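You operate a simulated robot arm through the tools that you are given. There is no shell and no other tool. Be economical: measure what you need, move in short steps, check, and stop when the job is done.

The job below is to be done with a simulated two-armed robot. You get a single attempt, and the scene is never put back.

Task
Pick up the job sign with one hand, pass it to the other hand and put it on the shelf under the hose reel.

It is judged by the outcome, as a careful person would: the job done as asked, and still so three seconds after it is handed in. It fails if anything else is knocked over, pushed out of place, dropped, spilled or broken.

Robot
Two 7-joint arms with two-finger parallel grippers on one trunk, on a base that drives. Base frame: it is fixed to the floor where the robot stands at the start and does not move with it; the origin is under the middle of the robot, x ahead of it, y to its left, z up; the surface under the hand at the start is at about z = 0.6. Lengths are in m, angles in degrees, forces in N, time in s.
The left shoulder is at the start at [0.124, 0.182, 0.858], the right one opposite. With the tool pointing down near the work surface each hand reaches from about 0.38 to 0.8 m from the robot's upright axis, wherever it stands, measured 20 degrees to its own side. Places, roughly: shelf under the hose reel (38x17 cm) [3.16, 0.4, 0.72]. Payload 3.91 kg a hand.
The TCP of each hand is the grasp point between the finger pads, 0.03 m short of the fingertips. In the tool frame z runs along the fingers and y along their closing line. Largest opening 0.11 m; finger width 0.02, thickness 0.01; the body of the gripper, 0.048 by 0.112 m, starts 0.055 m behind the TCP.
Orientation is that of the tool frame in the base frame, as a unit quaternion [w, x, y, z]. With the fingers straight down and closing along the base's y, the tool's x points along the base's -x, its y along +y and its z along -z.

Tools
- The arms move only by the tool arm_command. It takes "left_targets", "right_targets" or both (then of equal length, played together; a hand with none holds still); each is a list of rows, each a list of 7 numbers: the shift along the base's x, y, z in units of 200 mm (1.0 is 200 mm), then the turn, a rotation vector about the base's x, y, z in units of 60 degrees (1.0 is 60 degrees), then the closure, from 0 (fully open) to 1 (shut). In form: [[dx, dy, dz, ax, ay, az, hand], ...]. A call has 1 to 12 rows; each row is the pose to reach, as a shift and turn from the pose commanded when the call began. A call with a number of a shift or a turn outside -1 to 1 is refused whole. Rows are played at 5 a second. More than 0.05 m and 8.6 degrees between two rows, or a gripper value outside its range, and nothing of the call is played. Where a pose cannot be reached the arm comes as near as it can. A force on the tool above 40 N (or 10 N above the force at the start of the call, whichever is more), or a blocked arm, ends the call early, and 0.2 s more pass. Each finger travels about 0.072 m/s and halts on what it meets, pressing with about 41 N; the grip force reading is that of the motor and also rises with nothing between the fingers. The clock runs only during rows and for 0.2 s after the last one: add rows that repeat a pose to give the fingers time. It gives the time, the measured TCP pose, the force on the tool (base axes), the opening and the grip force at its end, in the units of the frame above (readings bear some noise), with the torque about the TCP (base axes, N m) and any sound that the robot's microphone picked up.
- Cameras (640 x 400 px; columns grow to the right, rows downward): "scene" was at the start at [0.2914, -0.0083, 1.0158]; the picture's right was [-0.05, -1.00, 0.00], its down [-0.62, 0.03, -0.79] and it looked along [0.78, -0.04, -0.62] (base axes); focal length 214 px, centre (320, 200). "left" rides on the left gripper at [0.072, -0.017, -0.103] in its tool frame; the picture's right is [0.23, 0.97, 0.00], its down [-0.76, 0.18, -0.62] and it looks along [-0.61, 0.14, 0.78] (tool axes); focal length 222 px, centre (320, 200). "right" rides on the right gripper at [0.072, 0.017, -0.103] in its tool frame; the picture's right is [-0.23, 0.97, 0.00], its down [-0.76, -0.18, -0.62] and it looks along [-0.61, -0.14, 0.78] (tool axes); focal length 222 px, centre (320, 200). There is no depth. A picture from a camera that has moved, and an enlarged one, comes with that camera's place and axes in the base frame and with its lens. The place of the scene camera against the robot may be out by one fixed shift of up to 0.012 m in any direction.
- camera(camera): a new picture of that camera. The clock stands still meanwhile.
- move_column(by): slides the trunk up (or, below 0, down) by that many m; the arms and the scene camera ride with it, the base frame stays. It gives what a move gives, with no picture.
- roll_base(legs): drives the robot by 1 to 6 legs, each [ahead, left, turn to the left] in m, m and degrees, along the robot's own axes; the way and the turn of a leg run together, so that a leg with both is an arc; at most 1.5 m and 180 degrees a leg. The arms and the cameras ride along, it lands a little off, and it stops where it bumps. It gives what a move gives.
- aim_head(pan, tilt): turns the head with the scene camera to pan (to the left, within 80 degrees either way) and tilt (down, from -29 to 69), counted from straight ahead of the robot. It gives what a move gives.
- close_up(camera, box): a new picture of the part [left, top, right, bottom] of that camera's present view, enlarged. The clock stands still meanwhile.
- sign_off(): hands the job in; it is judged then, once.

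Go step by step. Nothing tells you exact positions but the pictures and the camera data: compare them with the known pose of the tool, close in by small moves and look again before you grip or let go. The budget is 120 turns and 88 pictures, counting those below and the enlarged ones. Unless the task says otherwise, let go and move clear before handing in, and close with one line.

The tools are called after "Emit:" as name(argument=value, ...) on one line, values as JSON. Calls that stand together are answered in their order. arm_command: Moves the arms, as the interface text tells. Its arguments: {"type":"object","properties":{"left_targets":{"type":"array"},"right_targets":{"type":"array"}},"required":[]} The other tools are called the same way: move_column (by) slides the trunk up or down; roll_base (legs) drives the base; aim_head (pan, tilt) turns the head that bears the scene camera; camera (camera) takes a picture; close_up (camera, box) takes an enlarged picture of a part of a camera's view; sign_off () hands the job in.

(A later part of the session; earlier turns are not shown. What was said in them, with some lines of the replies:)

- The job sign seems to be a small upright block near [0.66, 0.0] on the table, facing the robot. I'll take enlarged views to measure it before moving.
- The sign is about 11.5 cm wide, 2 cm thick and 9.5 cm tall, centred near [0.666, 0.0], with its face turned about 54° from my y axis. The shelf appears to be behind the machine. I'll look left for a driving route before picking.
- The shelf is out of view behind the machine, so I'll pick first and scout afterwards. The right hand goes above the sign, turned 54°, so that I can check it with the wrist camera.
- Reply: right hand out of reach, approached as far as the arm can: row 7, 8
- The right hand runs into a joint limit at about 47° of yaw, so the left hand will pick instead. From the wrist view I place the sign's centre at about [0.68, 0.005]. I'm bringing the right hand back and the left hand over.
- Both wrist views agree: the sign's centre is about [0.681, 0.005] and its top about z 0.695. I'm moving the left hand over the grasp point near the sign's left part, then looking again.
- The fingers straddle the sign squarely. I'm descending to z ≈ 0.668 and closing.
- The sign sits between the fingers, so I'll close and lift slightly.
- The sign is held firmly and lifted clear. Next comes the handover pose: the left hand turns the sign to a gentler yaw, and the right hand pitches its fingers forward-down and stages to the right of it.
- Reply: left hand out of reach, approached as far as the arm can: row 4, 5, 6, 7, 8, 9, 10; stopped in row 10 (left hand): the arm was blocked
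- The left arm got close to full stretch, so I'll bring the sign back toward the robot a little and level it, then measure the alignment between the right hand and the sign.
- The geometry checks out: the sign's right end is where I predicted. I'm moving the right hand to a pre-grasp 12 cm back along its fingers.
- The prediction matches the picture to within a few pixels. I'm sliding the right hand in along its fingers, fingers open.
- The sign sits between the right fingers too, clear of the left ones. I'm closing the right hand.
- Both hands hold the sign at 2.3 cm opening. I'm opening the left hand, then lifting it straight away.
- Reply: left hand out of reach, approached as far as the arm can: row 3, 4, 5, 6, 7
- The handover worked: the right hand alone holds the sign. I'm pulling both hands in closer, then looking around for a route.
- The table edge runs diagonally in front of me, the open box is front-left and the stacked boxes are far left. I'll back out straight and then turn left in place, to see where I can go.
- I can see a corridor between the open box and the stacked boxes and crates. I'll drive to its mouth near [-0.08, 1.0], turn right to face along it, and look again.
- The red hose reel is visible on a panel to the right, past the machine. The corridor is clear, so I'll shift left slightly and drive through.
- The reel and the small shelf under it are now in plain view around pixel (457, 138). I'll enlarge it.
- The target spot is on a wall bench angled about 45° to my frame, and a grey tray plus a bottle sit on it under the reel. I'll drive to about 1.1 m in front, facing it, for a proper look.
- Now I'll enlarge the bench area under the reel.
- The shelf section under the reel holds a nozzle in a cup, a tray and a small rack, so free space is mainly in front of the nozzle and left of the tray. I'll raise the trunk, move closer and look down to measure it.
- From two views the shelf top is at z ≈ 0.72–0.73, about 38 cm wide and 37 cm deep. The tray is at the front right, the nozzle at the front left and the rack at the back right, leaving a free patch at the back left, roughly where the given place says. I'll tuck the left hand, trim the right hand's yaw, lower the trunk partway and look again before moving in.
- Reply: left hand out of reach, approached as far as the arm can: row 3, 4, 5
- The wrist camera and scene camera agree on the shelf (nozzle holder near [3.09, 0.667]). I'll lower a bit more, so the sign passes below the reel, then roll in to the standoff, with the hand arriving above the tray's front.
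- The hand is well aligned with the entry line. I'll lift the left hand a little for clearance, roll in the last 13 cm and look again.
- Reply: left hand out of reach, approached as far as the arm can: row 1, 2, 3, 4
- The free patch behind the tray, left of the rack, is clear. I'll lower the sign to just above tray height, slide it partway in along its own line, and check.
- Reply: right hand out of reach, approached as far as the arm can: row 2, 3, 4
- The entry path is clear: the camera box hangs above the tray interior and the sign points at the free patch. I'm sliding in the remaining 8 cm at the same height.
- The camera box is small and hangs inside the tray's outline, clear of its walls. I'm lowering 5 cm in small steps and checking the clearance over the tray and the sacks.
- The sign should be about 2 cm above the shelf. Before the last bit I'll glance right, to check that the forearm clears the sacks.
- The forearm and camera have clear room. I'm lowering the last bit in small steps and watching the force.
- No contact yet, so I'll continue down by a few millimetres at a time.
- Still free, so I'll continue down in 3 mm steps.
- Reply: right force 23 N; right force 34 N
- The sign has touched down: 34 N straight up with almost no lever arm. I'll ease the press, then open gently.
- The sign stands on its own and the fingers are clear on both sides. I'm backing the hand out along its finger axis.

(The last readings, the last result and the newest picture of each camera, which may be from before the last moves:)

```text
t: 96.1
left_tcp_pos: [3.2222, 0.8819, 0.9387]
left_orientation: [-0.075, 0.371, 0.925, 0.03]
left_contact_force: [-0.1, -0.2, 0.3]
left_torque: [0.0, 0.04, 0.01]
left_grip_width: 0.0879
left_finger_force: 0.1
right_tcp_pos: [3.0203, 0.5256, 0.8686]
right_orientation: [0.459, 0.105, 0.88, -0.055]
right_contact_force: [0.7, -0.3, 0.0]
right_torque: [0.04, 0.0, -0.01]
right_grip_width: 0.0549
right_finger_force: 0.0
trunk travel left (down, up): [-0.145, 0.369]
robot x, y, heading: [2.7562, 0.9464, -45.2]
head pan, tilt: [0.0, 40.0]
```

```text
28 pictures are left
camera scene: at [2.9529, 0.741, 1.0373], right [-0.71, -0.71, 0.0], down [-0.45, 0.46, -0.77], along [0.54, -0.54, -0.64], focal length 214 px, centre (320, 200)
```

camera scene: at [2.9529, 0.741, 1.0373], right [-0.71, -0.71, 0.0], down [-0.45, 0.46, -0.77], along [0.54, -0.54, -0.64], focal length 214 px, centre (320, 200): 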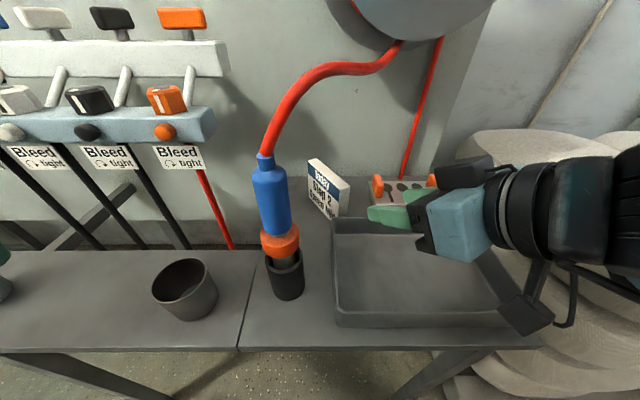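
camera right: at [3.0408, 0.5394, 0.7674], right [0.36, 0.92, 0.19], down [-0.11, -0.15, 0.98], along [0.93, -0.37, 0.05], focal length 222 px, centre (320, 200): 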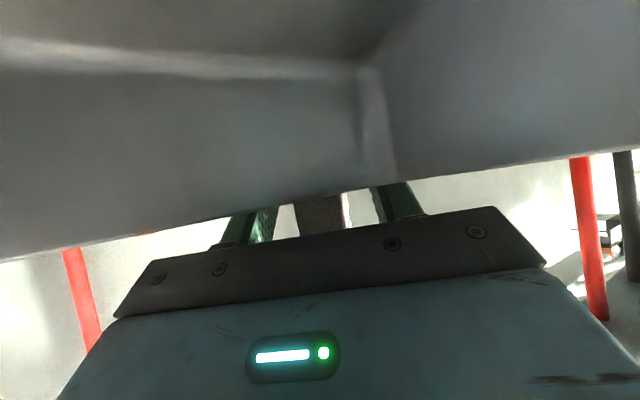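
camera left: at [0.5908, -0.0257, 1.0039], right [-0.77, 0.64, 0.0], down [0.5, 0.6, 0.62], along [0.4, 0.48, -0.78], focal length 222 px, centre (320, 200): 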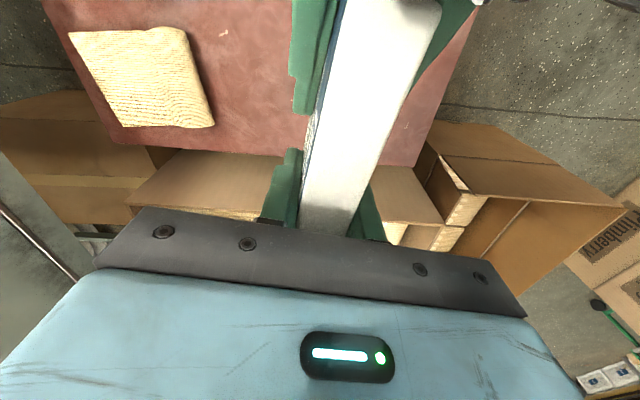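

The sign stands upright in the free patch, and the tray, rack and nozzle are untouched. I'll roll the robot back to be clear and do a final check.

Emit:
roll_base(legs=[[-0.25, 0, 0]])

Emit:
camera(camera="scene")

Emit:
close_up(camera="scene", box=[230, 100, 430, 225])

```text
t: 97.9
left_tcp_pos: [3.0451, 1.0614, 0.9368]
left_orientation: [-0.076, 0.37, 0.926, 0.029]
left_contact_force: [-0.5, 1.1, 0.1]
left_torque: [0.01, -0.05, 0.04]
left_grip_width: 0.0879
left_finger_force: 0.1
right_tcp_pos: [2.8442, 0.7035, 0.8678]
right_orientation: [0.459, 0.105, 0.881, -0.056]
right_contact_force: [0.5, 0.5, 0.5]
right_torque: [0.03, -0.01, -0.02]
right_grip_width: 0.0551
right_finger_force: 0.1
trunk travel left (down, up): [-0.145, 0.369]
robot x, y, heading: [2.5776, 1.1224, -44.7]
head pan, tilt: [0.0, 40.0]
```

```text
27 pictures are left
camera scene: at [2.7751, 0.9194, 1.0375], right [-0.71, -0.71, 0.0], down [-0.45, 0.45, -0.77], along [0.54, -0.54, -0.64], focal length 214 px, centre (320, 200)
```

scene: 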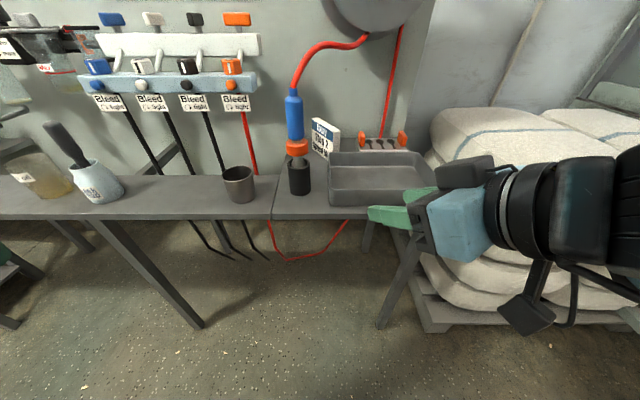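

```text
3.20 times, centred on (330, 162) of scene
camera zoom: at [2.7751, 0.9194, 1.0375], right [-0.71, -0.71, 0.0], down [-0.45, 0.45, -0.77], along [0.54, -0.54, -0.64], focal length 686 px, centre (288, 320)
```

zoom: 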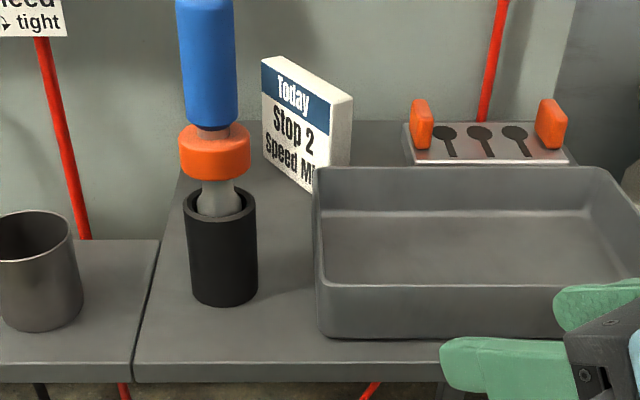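

The sign is standing upright on the shelf under the hose reel, nothing else has been disturbed, and both hands are clear. I'm handing in.

Emit:
sign_off()

```text
The job is handed in.
```

The job sign was picked up with the left hand, passed to the right, and is now standing upright on the shelf under the hose reel, with nothing else disturbed.
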